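You operate a simulated robot arm through the tools that you are given. There is no shell and no other tool. Be economical: measure what you need, move in short steps, check, and stop when the job is done.

You are at the controls of a simulated robot arm. One attempt, no reset.

JOB
Fetch the black handled pad and set it on the large grey sheet.

The check looks at the end state, three seconds after you hand in, the way a careful person would. Anything else that was tipped, shoved, dropped, spilled or broken makes it a failure. Flat cloth is picked up by pressing the open fingertips on it (5 to 10 N) and closing them slowly along it; thin cloth reads only 2 to 8 mm in the jaws.

ROBOT AND FRAMES
A 7-joint arm with a two-finger parallel gripper, fixed in place. Base frame: the origin is at the foot of the arm, x ahead of it, y to its left, z up; the work surface is at about z = 0. Readings come in m, degrees, newtons and seconds.
With the tool pointing down near the work surface it reaches from about 0.24 to 0.62 m from the base axis. Its first joint turns from -66.0 to 66.0 degrees. Payload 2.6 kg.
Tool frame: the origin (TCP) lies between the finger pads and is the grasp point; the fingertips stand 0.03 m ahead of it; z points along the fingers, y is the line along which they close. The gripper opens to 0.094 m. The fingers are 0.028 m wide and 0.01 m thick; the gripper's body (0.05 by 0.096 m) begins 0.055 m behind the TCP.
Orientation is told as [roll, pitch, yaw] about the base's x, y, z axes, in that order, counted from this pose: with the fingers straight down and closing along the base's y, the tool's x points along the base's -x, its y along +y and its z along -z.

CONTROLS
- The arm moves only by the tool servo_tool. Its argument "moves" is a list that holds one entry, the list of rows, each a list of 5 numbers: the shift along the base's x, y, z in m, then the turn about the base's z in degrees, then the opening, from 0 (shut) to 1 (fully open). In form: [[[tx, ty, tz, yaw, hand], ...]]. A call has 1 to 20 rows; each row is the pose to reach, as a shift and turn from the pose commanded when the call began. Each row takes 0.2 s and may step no farther than 0.05 m and 8.6 degrees from the row before; otherwise, or with a gripper value out of range, the whole call is refused. Where a pose cannot be reached the arm comes as near as it can. A force on the tool above 40 N (or 10 N above the force at the start of the call, whichever is more), or a blocked arm, ends the call early, and 0.2 s more pass. The fingers move at their own pace (about 0.072 m/s each) and stop on an object; they squeeze with about 41 N. The grip force told is the motor's: it shows also when the fingers shut on nothing. Time passes only in rows, and 0.2 s behind the last, so rows that repeat a pose let the fingers close. It gives the time, the measured TCP pose, the force on the tool (base axes), the opening and the grip force at its end, in the units of the frame above (readings bear some noise), and new pictures: "show" is both (left out), scene, wrist or none.
- Cameras (640 x 400 px; columns grow to the right, rows downward): "scene" is fixed at [0.0584, 0.4506, 0.5484]; the picture's right is [-0.61, -0.79, 0.00], its down [-0.46, 0.35, -0.82] and it looks along [0.65, -0.50, -0.57] (base axes); focal length 356 px, centre (320, 200). "wrist" rides on the gripper at [0.076, 0.014, -0.103] in the tool frame; the picture's right is [-0.18, 0.98, 0.00], its down [-0.75, -0.14, -0.64] and it looks along [-0.63, -0.12, 0.77] (tool axes); focal length 243 px, centre (320, 200).
- locate(camera, pixels): there is no depth. For up to 12 entries [column, row, z] of the newest picture of that camera ("zoom" is the newest enlarged one), the place [x, y] in the base frame at which the ray of that pixel passes the height z, good to about 0.002 m, but the place of the scene camera against the robot may be out by one fixed shift of up to 0.025 m in any direction. It takes no simulated time.
- inspect(camera, box): a new picture of the part [left, top, right, bottom] of that camera's present view, enlarged. It takes no simulated time.
- close_job(): hands the job in; it is judged then, once.

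Go step by step. Measure first, check grasps and placings, and put right what went wrong. The budget is 60 turns and 170 pictures, counting those below and the enlarged ones. Unless the task says otherwise, let go and move clear before handing in, and close with one line.

The tools are called after "Call:" as a command line: name --argument value ..., lists and objects as JSON in quotes. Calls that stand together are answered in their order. servo_tool: Moves the arm, as the interface text tells. Its arguments: {"type":"object","properties":{"moves":{"type":"array"},"show":{"type":"string","enum":["both","scene","wrist","none"]}},"required":["moves"]} The other tools are called the same way: locate (camera, pixels) gives the place at which the rays of pixels pass given heights; inspect (camera, box) takes an enlarged picture of a part of a camera's view; close_job () hands the job in.

At the start:

```text
time: 0.0
tool_pos: [0.3765, -0.0679, 0.2658]
ee_rot: [-0.1, -0.1, -0.1]
force: [-0.3, -0.2, -0.7]
width: 0.0938
grasp_force: 0.0
```

scene: 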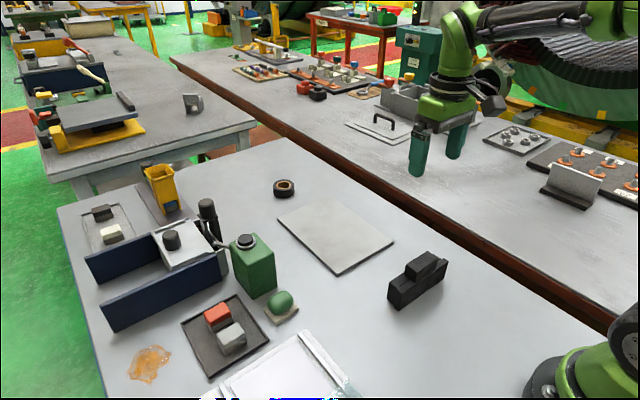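
wrist: 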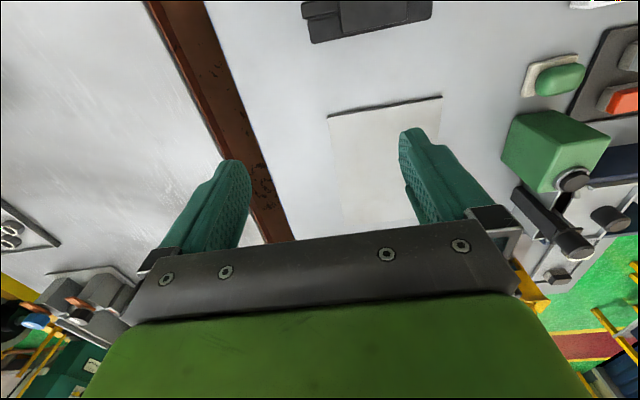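

The scene shows a black block with a raised top at about (417,278) and a grey sheet at about (335,235). I'll enlarge both and measure them.

Call:
inspect --camera "scene" --box '[260, 170, 480, 320]'

Call:
inspect --camera "wrist" --box '[280, 0, 460, 112]'

Call:
locate --camera "wrist" --pixels '[[312, 43, 0], [432, 18, 0], [302, 4, 0.03], [328, 116, 0], [441, 97, 0], [345, 228, 0]]'

Call:
locate --camera "scene" --pixels '[[392, 309, 0], [447, 272, 0], [388, 296, 0], [278, 217, 0], [330, 199, 0], [394, 242, 0], [338, 275, 0], [408, 270, 0.05], [436, 256, 0.05]]'

```text
2.67 times, centred on (370, 245) of scene
```

zoom: 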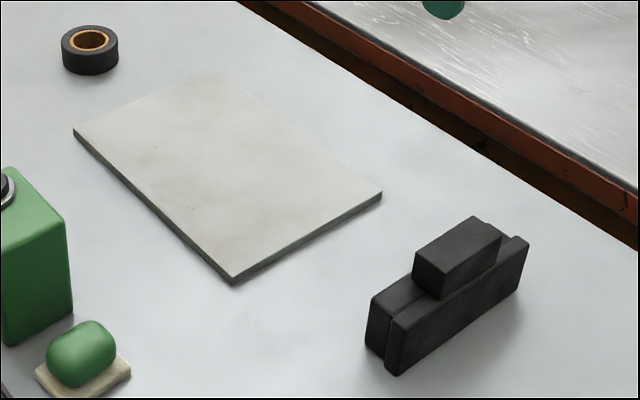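

```text
3.56 times, centred on (370, 56) of wrist
```

zoom: 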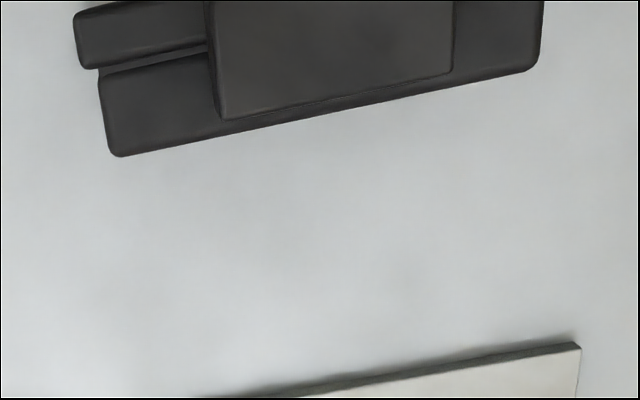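

```text
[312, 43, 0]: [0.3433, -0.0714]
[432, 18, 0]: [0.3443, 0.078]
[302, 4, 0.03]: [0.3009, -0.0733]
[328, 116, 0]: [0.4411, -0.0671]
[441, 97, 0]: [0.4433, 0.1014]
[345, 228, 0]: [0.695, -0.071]
```

```text
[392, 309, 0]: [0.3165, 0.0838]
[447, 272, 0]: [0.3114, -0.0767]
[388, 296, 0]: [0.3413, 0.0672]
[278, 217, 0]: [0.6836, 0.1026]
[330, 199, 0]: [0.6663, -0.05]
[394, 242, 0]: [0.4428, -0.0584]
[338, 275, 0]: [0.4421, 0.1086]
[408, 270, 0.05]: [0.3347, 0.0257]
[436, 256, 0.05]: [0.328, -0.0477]
```

The pad appears to lie about x 0.29–0.345, y −0.075–0.08, with its long axis along y, and has a raised handle. I'll move back and up to see it better.

Call:
servo_tool --moves '[[[-0.04, 0.02, 0.0, 0, 1], [-0.08, 0.05, 0.0, 0, 1], [-0.11, 0.07, 0.0, 0, 1], [-0.11, 0.07, 0.0, 0, 1]]]'

Call:
locate --camera "scene" --pixels '[[380, 128, 0]]'

```text
time: 1.0
tool_pos: [0.2645, 0.0029, 0.267]
ee_rot: [-0.1, 0.0, 0.1]
force: [-0.2, 0.1, -0.3]
width: 0.0941
grasp_force: 0.0
```

scene: 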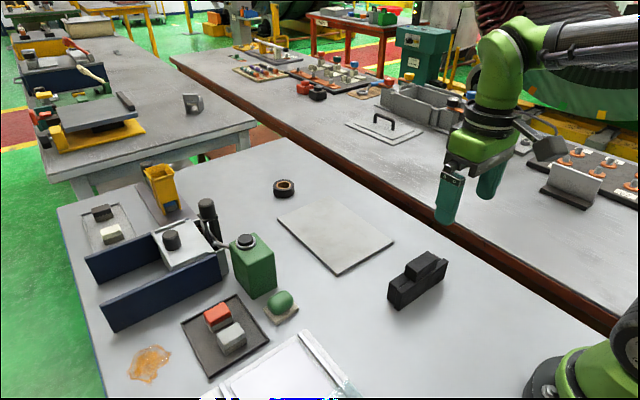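
wrist: 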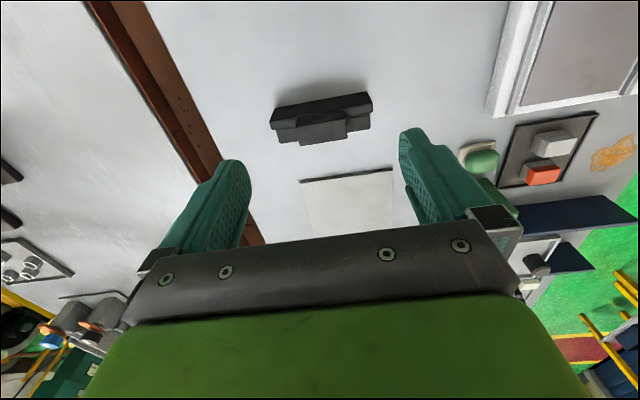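

```text
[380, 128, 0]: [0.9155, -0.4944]
```

Call:
inspect --camera "wrist" --box '[250, 75, 410, 175]'

Call:
inspect --camera "scene" --box '[376, 240, 456, 320]'

```text
4.00 times, centred on (330, 125) of wrist
```

zoom: 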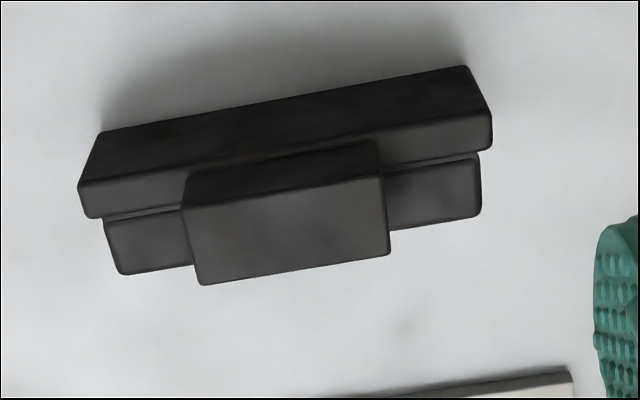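

```text
5.00 times, centred on (416, 280) of scene
```

zoom: 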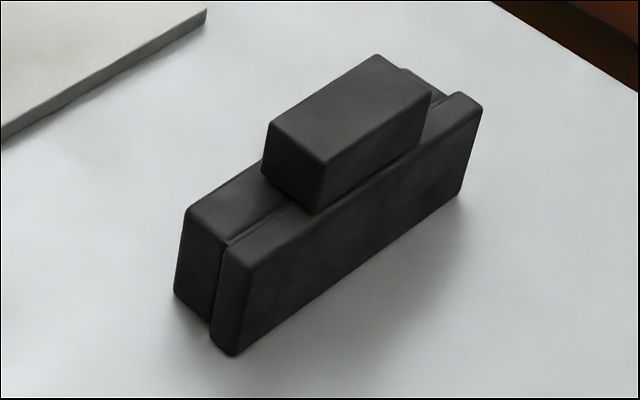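

It's one body made of two slabs side by side, with a handle block on top. I'll measure its heights from vertical edges in the zoom and its outline from the wrist view.

Call:
locate --camera "zoom" --pixels '[[222, 355, 0], [225, 248, 0.03], [225, 248, 0.04], [225, 248, 0.05], [174, 295, 0], [187, 212, 0.03], [187, 212, 0.05], [462, 198, 0], [480, 103, 0.04], [320, 160, 0.07], [268, 122, 0.07], [432, 92, 0.07]]'

Call:
locate --camera "wrist" --pixels '[[274, 108, 0], [366, 92, 0], [270, 120, 0.04], [372, 104, 0.04], [280, 143, 0.03], [368, 128, 0.04], [297, 126, 0.06], [344, 117, 0.06], [300, 146, 0.06], [347, 138, 0.06]]'

```text
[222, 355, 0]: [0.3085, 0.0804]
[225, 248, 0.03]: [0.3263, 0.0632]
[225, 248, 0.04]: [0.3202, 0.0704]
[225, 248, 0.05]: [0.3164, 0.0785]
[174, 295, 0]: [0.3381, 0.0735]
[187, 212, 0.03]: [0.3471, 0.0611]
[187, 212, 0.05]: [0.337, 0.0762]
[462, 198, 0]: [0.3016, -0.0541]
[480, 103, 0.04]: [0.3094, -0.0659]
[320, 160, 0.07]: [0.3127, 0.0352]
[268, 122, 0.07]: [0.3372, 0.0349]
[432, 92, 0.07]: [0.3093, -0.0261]
```

```text
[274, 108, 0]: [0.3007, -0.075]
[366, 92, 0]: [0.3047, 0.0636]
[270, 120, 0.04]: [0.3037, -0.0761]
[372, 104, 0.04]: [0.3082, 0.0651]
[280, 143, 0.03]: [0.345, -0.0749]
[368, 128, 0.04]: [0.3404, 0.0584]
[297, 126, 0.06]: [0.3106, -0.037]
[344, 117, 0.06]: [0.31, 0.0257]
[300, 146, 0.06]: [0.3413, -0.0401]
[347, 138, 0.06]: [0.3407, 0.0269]
```

From the measurements, the body spans x 0.302–0.345 and y −0.075–0.065, and is about 0.045 high, with the handle top at about 0.07. I'll turn the tool about 88° so the fingers close across x, and go above its centre.

Call:
servo_tool --moves '[[[0.01, 0, 0, 8.5, 1], [0.02, 0, 0, 17, 1], [0.03, -0.005, 0, 25.5, 1], [0.04, -0.009, 0, 34, 1], [0.05, -0.009, 0, 42.5, 1], [0.0585, -0.009, 0, 51, 1], [0.0585, -0.009, 0, 59.5, 1], [0.0585, -0.009, 0, 68, 1], [0.0585, -0.009, 0, 76.5, 1], [0.0585, -0.009, 0, 85, 1], [0.0585, -0.009, 0, 88.3, 1], [0.0585, -0.009, -0.04, 88.3, 1], [0.0585, -0.009, -0.08, 88.3, 1], [0.0585, -0.009, -0.1, 88.3, 1], [0.0585, -0.009, -0.1, 88.3, 1]]]'

```text
time: 4.2
tool_pos: [0.3238, -0.008, 0.1678]
ee_rot: [0.0, 0.0, 88.4]
force: [-0.3, -0.7, 0.4]
width: 0.0941
grasp_force: 0.0
```

scene: 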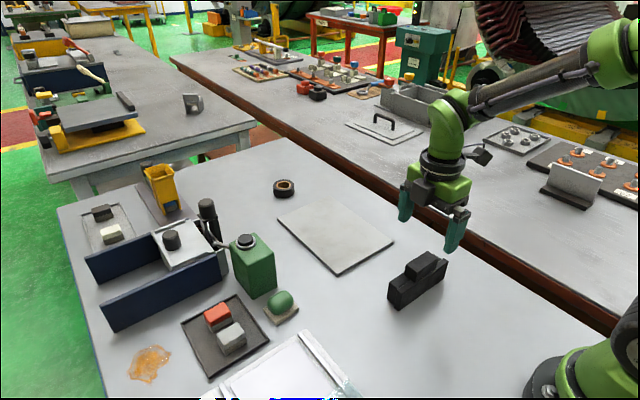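
wrist: 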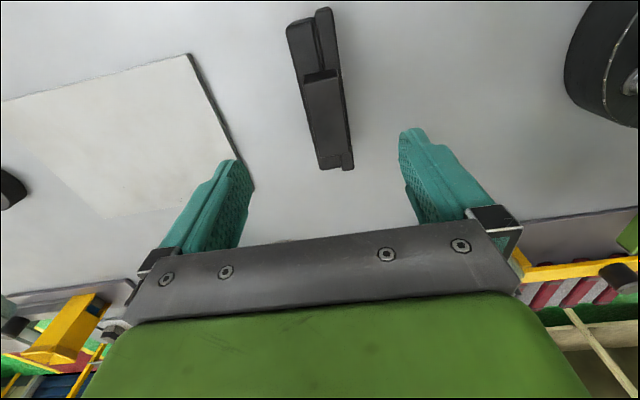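

The tool is above the pad with a finger on each side. I'll check the pad's edges from here.

Call:
inspect --camera "wrist" --box '[240, 0, 400, 180]'

Call:
locate --camera "wrist" --pixels '[[287, 25, 0.045], [331, 9, 0.045], [354, 165, 0.045], [320, 168, 0.07], [350, 168, 0.045], [301, 82, 0.07], [337, 74, 0.07], [320, 168, 0.04], [253, 190, 0], [253, 190, 0.01]]'

```text
2.22 times, centred on (320, 90) of wrist
```

zoom: 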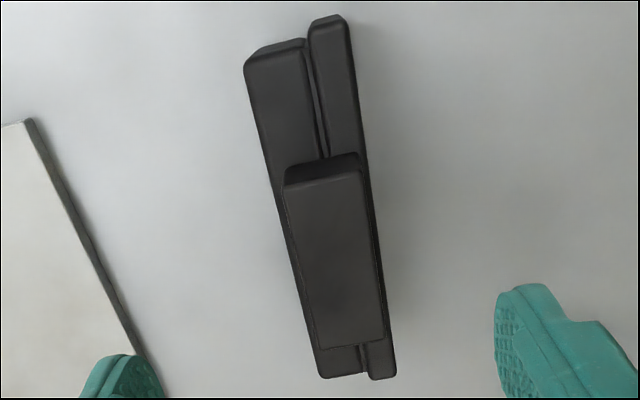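

```text
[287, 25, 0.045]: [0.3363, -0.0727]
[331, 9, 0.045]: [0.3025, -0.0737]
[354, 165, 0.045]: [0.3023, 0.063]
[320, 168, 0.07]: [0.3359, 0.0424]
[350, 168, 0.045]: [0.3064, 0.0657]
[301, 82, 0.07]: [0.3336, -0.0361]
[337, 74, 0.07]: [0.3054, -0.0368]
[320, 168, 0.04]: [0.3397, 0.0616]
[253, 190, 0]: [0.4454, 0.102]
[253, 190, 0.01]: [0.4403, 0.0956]
```

The body is at x 0.3025–0.338 (centre 0.320), y about −0.073 to 0.065, and nearly square to the base axes. I'll centre on it and descend to z ≈ 0.042.

Call:
servo_tool --moves '[[[-0.0035, 0.003, -0.03, 0.8, 1], [-0.0035, 0.003, -0.06, 0.8, 1], [-0.0035, 0.003, -0.09, 0.8, 1], [-0.0035, 0.003, -0.11, 0.8, 1], [-0.0035, 0.003, -0.12, 0.8, 1], [-0.0035, 0.003, -0.126, 0.8, 1], [-0.0035, 0.003, -0.126, 0.8, 1]]]'

```text
time: 5.8
tool_pos: [0.3198, -0.0036, 0.0419]
ee_rot: [0.0, 0.0, 89.1]
force: [0.5, -0.7, 0.1]
width: 0.094
grasp_force: 0.1
```

scene: 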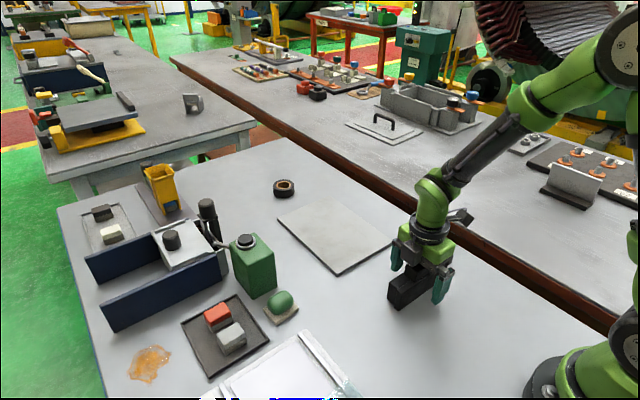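
wrist: 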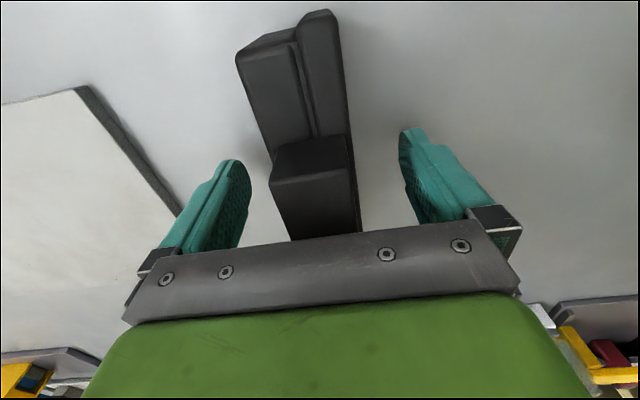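

The fingers straddle the pad with clearance and no force. I'll close on it.

Call:
servo_tool --moves '[[[0, 0, 0, 0, 0.7], [0, 0, 0, 0, 0.5], [0, 0, 0, 0, 0.35], [0, 0, 0, 0, 0.2], [0, 0, 0, 0, 0.1], [0, 0, 0, 0, 0.1]]]'

```text
time: 7.2
tool_pos: [0.3202, -0.0052, 0.042]
ee_rot: [0.1, 0.0, 89.0]
force: [-3.3, 0.2, 2.7]
width: 0.0421
grasp_force: 41.7
```

scene: 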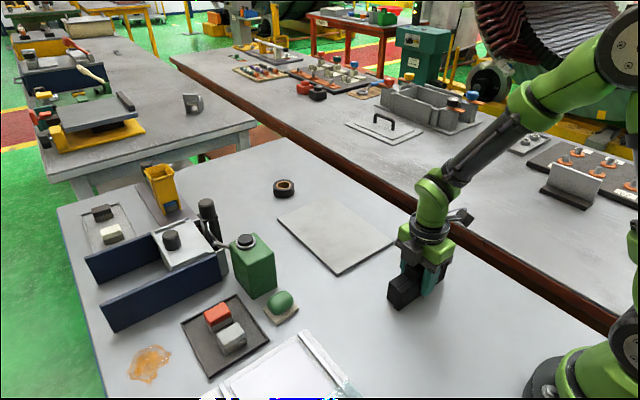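
wrist: 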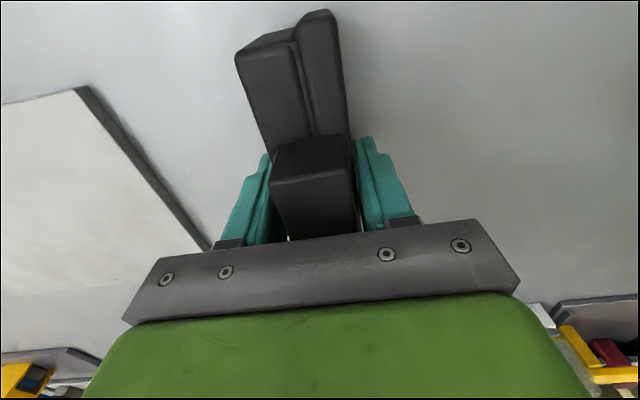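

The grip holds at 42 mm and 41.7 N. I'll lift straight up and check it.

Call:
servo_tool --moves '[[[0, 0, 0.01, 0, 0.1], [0, 0, 0.03, 0, 0.1], [0, 0, 0.06, 0, 0.1], [0, 0, 0.08, 0, 0.1], [0, 0, 0.08, 0, 0.1]]]'

```text
time: 8.4
tool_pos: [0.3209, -0.0033, 0.1211]
ee_rot: [0.0, 0.0, 89.2]
force: [-0.4, -0.3, -3.6]
width: 0.0422
grasp_force: 41.4
```

scene: 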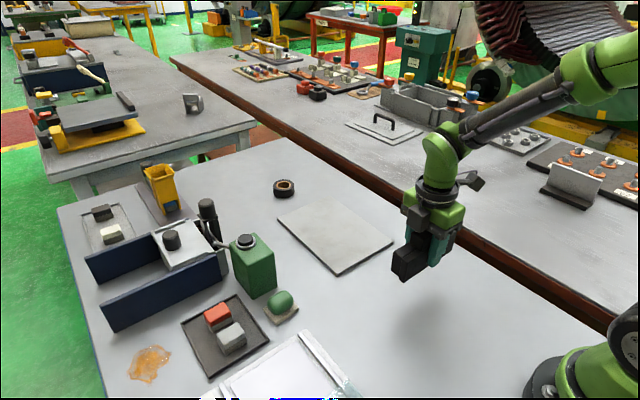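
wrist: 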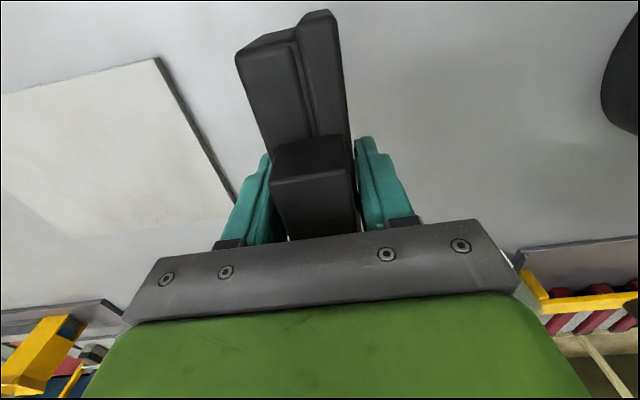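

The pad is lifted level and the grip is steady. I'll carry it over the sheet's centre (~0.56, 0.018), turning back to yaw 0 so its length runs along the sheet's long side.

Call:
servo_tool --moves '[[[0.01, 0.001, 0.02, -4, 0.1], [0.03, 0.003, 0.03, -12, 0.1], [0.05, 0.005, 0.03, -20, 0.1], [0.075, 0.007, 0.03, -28, 0.1], [0.1, 0.01, 0.03, -36, 0.1], [0.125, 0.012, 0.03, -44, 0.1], [0.15, 0.014, 0.03, -52, 0.1], [0.175, 0.016, 0.03, -60, 0.1], [0.2, 0.018, 0.03, -68, 0.1], [0.22, 0.02, 0.03, -76, 0.1], [0.235, 0.021, 0.03, -84, 0.1], [0.24, 0.0215, 0.03, -89, 0.1], [0.24, 0.0215, 0.03, -89, 0.1], [0.24, 0.0215, 0.03, -89, 0.1]]]'

```text
time: 11.4
tool_pos: [0.5585, 0.0169, 0.1518]
ee_rot: [0.0, 0.0, 0.0]
force: [-0.2, -0.3, -4.5]
width: 0.0424
grasp_force: 40.8
```

scene: 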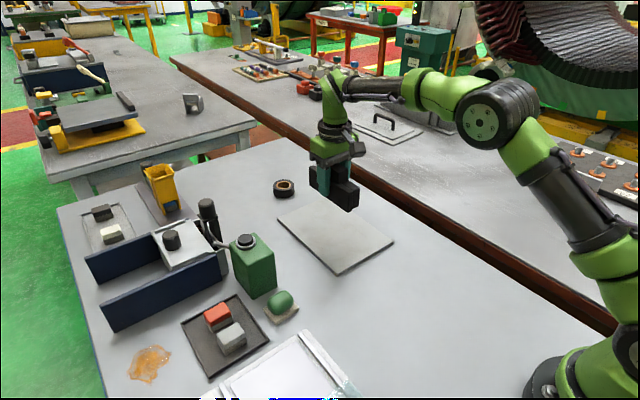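
wrist: 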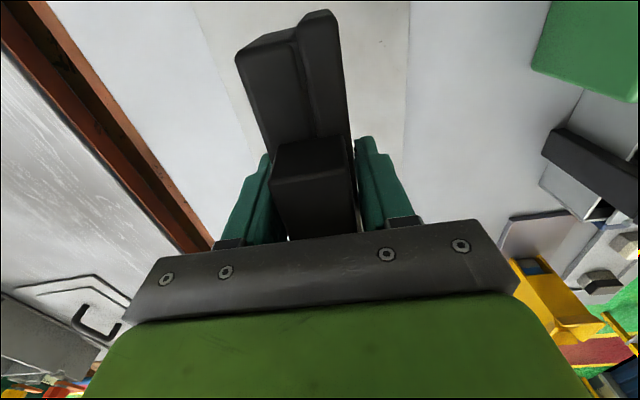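

The pad is over the sheet, with the sheet's sides visible on both sides of it. I'll lower it to just above the surface.

Call:
servo_tool --moves '[[[0, 0, -0.03, 0, 0.1], [0, 0, -0.06, 0, 0.1], [0, 0, -0.08, 0, 0.1], [0, 0, -0.09, 0, 0.1], [0, 0, -0.095, 0, 0.1], [0, 0, -0.095, 0, 0.1]]]'

Call:
inspect --camera "scene" --box '[270, 150, 410, 290]'

```text
time: 12.8
tool_pos: [0.5605, 0.0164, 0.0564]
ee_rot: [0.1, 0.0, 0.0]
force: [-0.1, 0.5, -4.0]
width: 0.0421
grasp_force: 40.7
```

scene: 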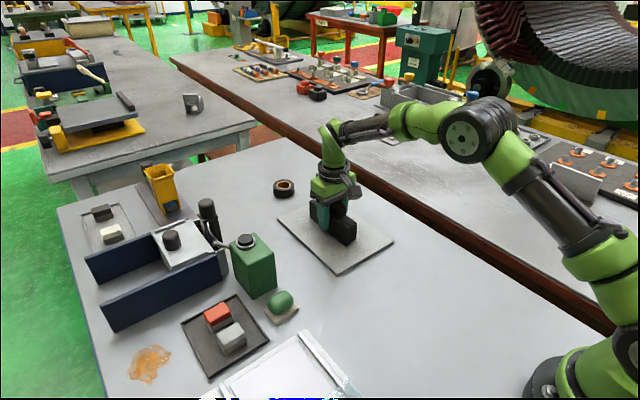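
wrist: 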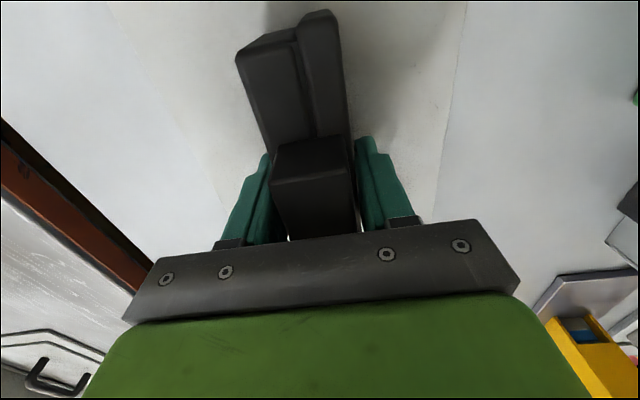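

```text
2.86 times, centred on (340, 220) of scene
```

zoom: 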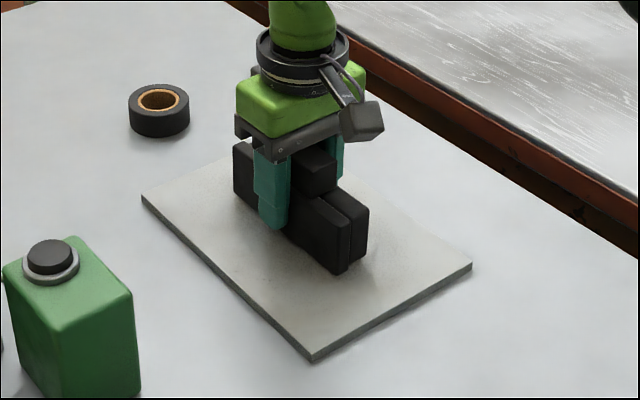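

The weight is still on the gripper (−4 N), so the pad hasn't touched yet. I'll go down in 2 mm steps until it does.

Call:
servo_tool --moves '[[[0, 0, -0.002, 0, 0.1], [0, 0, -0.004, 0, 0.1], [0, 0, -0.005, 0, 0.1], [0, 0, -0.005, 0, 0.1]]]' --show "none"

```text
time: 13.8
tool_pos: [0.5593, 0.0185, 0.0526]
ee_rot: [0.0, 0.0, 0.0]
force: [-6.0, -0.3, 3.9]
width: 0.0423
grasp_force: 41.2
```

The force has gone from −4 to +3.9 N, so the pad is on the sheet. I'll open the fingers.

Call:
servo_tool --moves '[[[0, 0, 0.0005, 0, 0.5], [0, 0, 0.0005, 0, 0.6], [0, 0, 0.0005, 0, 0.8], [0, 0, 0.0005, 0, 1], [0, 0, 0.0005, 0, 1], [0, 0, 0.0005, 0, 1]]]'

```text
time: 15.2
tool_pos: [0.5606, 0.0187, 0.0515]
ee_rot: [0.1, 0.0, 0.1]
force: [0.0, 0.2, -0.4]
width: 0.094
grasp_force: 0.1
```

scene: 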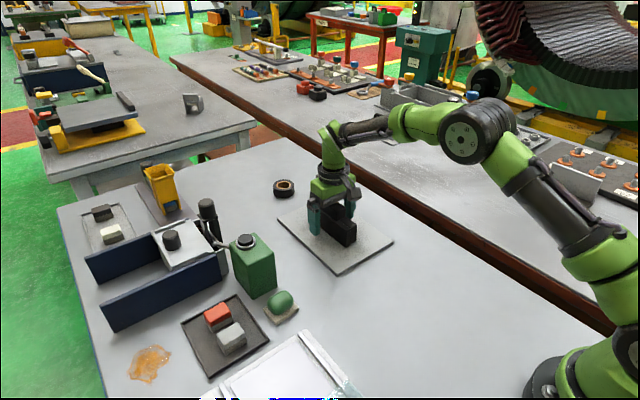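
wrist: 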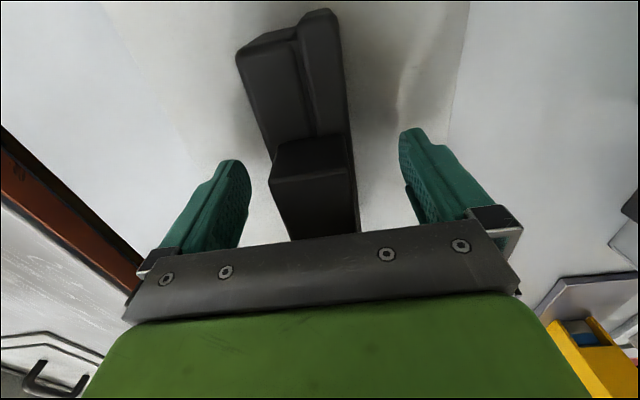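

The pad stands free between the open fingers. I'll rise straight up and then back off.

Call:
servo_tool --moves '[[[0, 0, 0.03, 0, 1], [0, 0, 0.07, 0, 1], [0, 0, 0.11, 0, 1], [0, 0, 0.15, 0, 1], [-0.04, 0, 0.18, 0, 1], [-0.08, 0, 0.2, 0, 1], [-0.12, 0, 0.2, 0, 1], [-0.16, 0, 0.2, 0, 1], [-0.16, 0, 0.2, 0, 1]]]'

Call:
inspect --camera "scene" --box '[270, 150, 410, 290]'

```text
time: 17.2
tool_pos: [0.3999, 0.0176, 0.254]
ee_rot: [-0.1, 0.0, 0.2]
force: [-0.3, 0.3, -0.9]
width: 0.0939
grasp_force: 0.0
```

scene: 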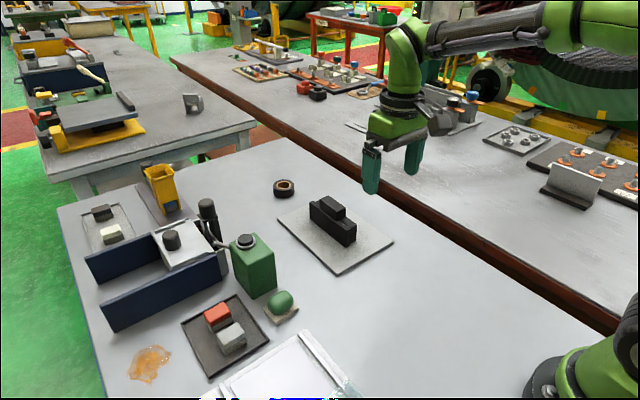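
wrist: 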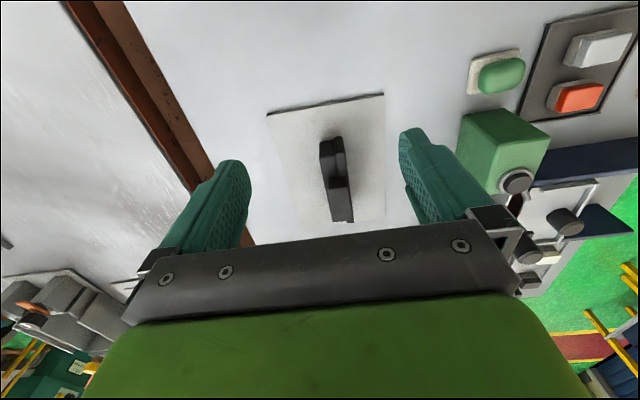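

```text
2.86 times, centred on (340, 220) of scene
```

zoom: 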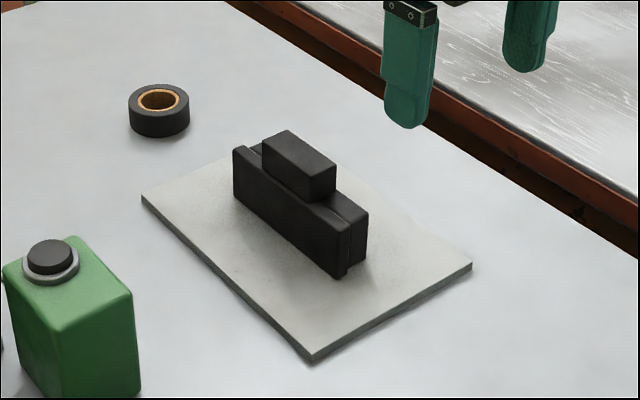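

The pad stands upright near the middle of the grey sheet (scene ~(332,220)), nothing else has moved, and the arm is clear. I'm handing in.

Call:
close_job

```text
The job is handed in.
```

The black handled pad is standing on the large grey sheet, fully inside its edges. The gripper has let go and moved clear, and in the last pictures nothing else had moved.
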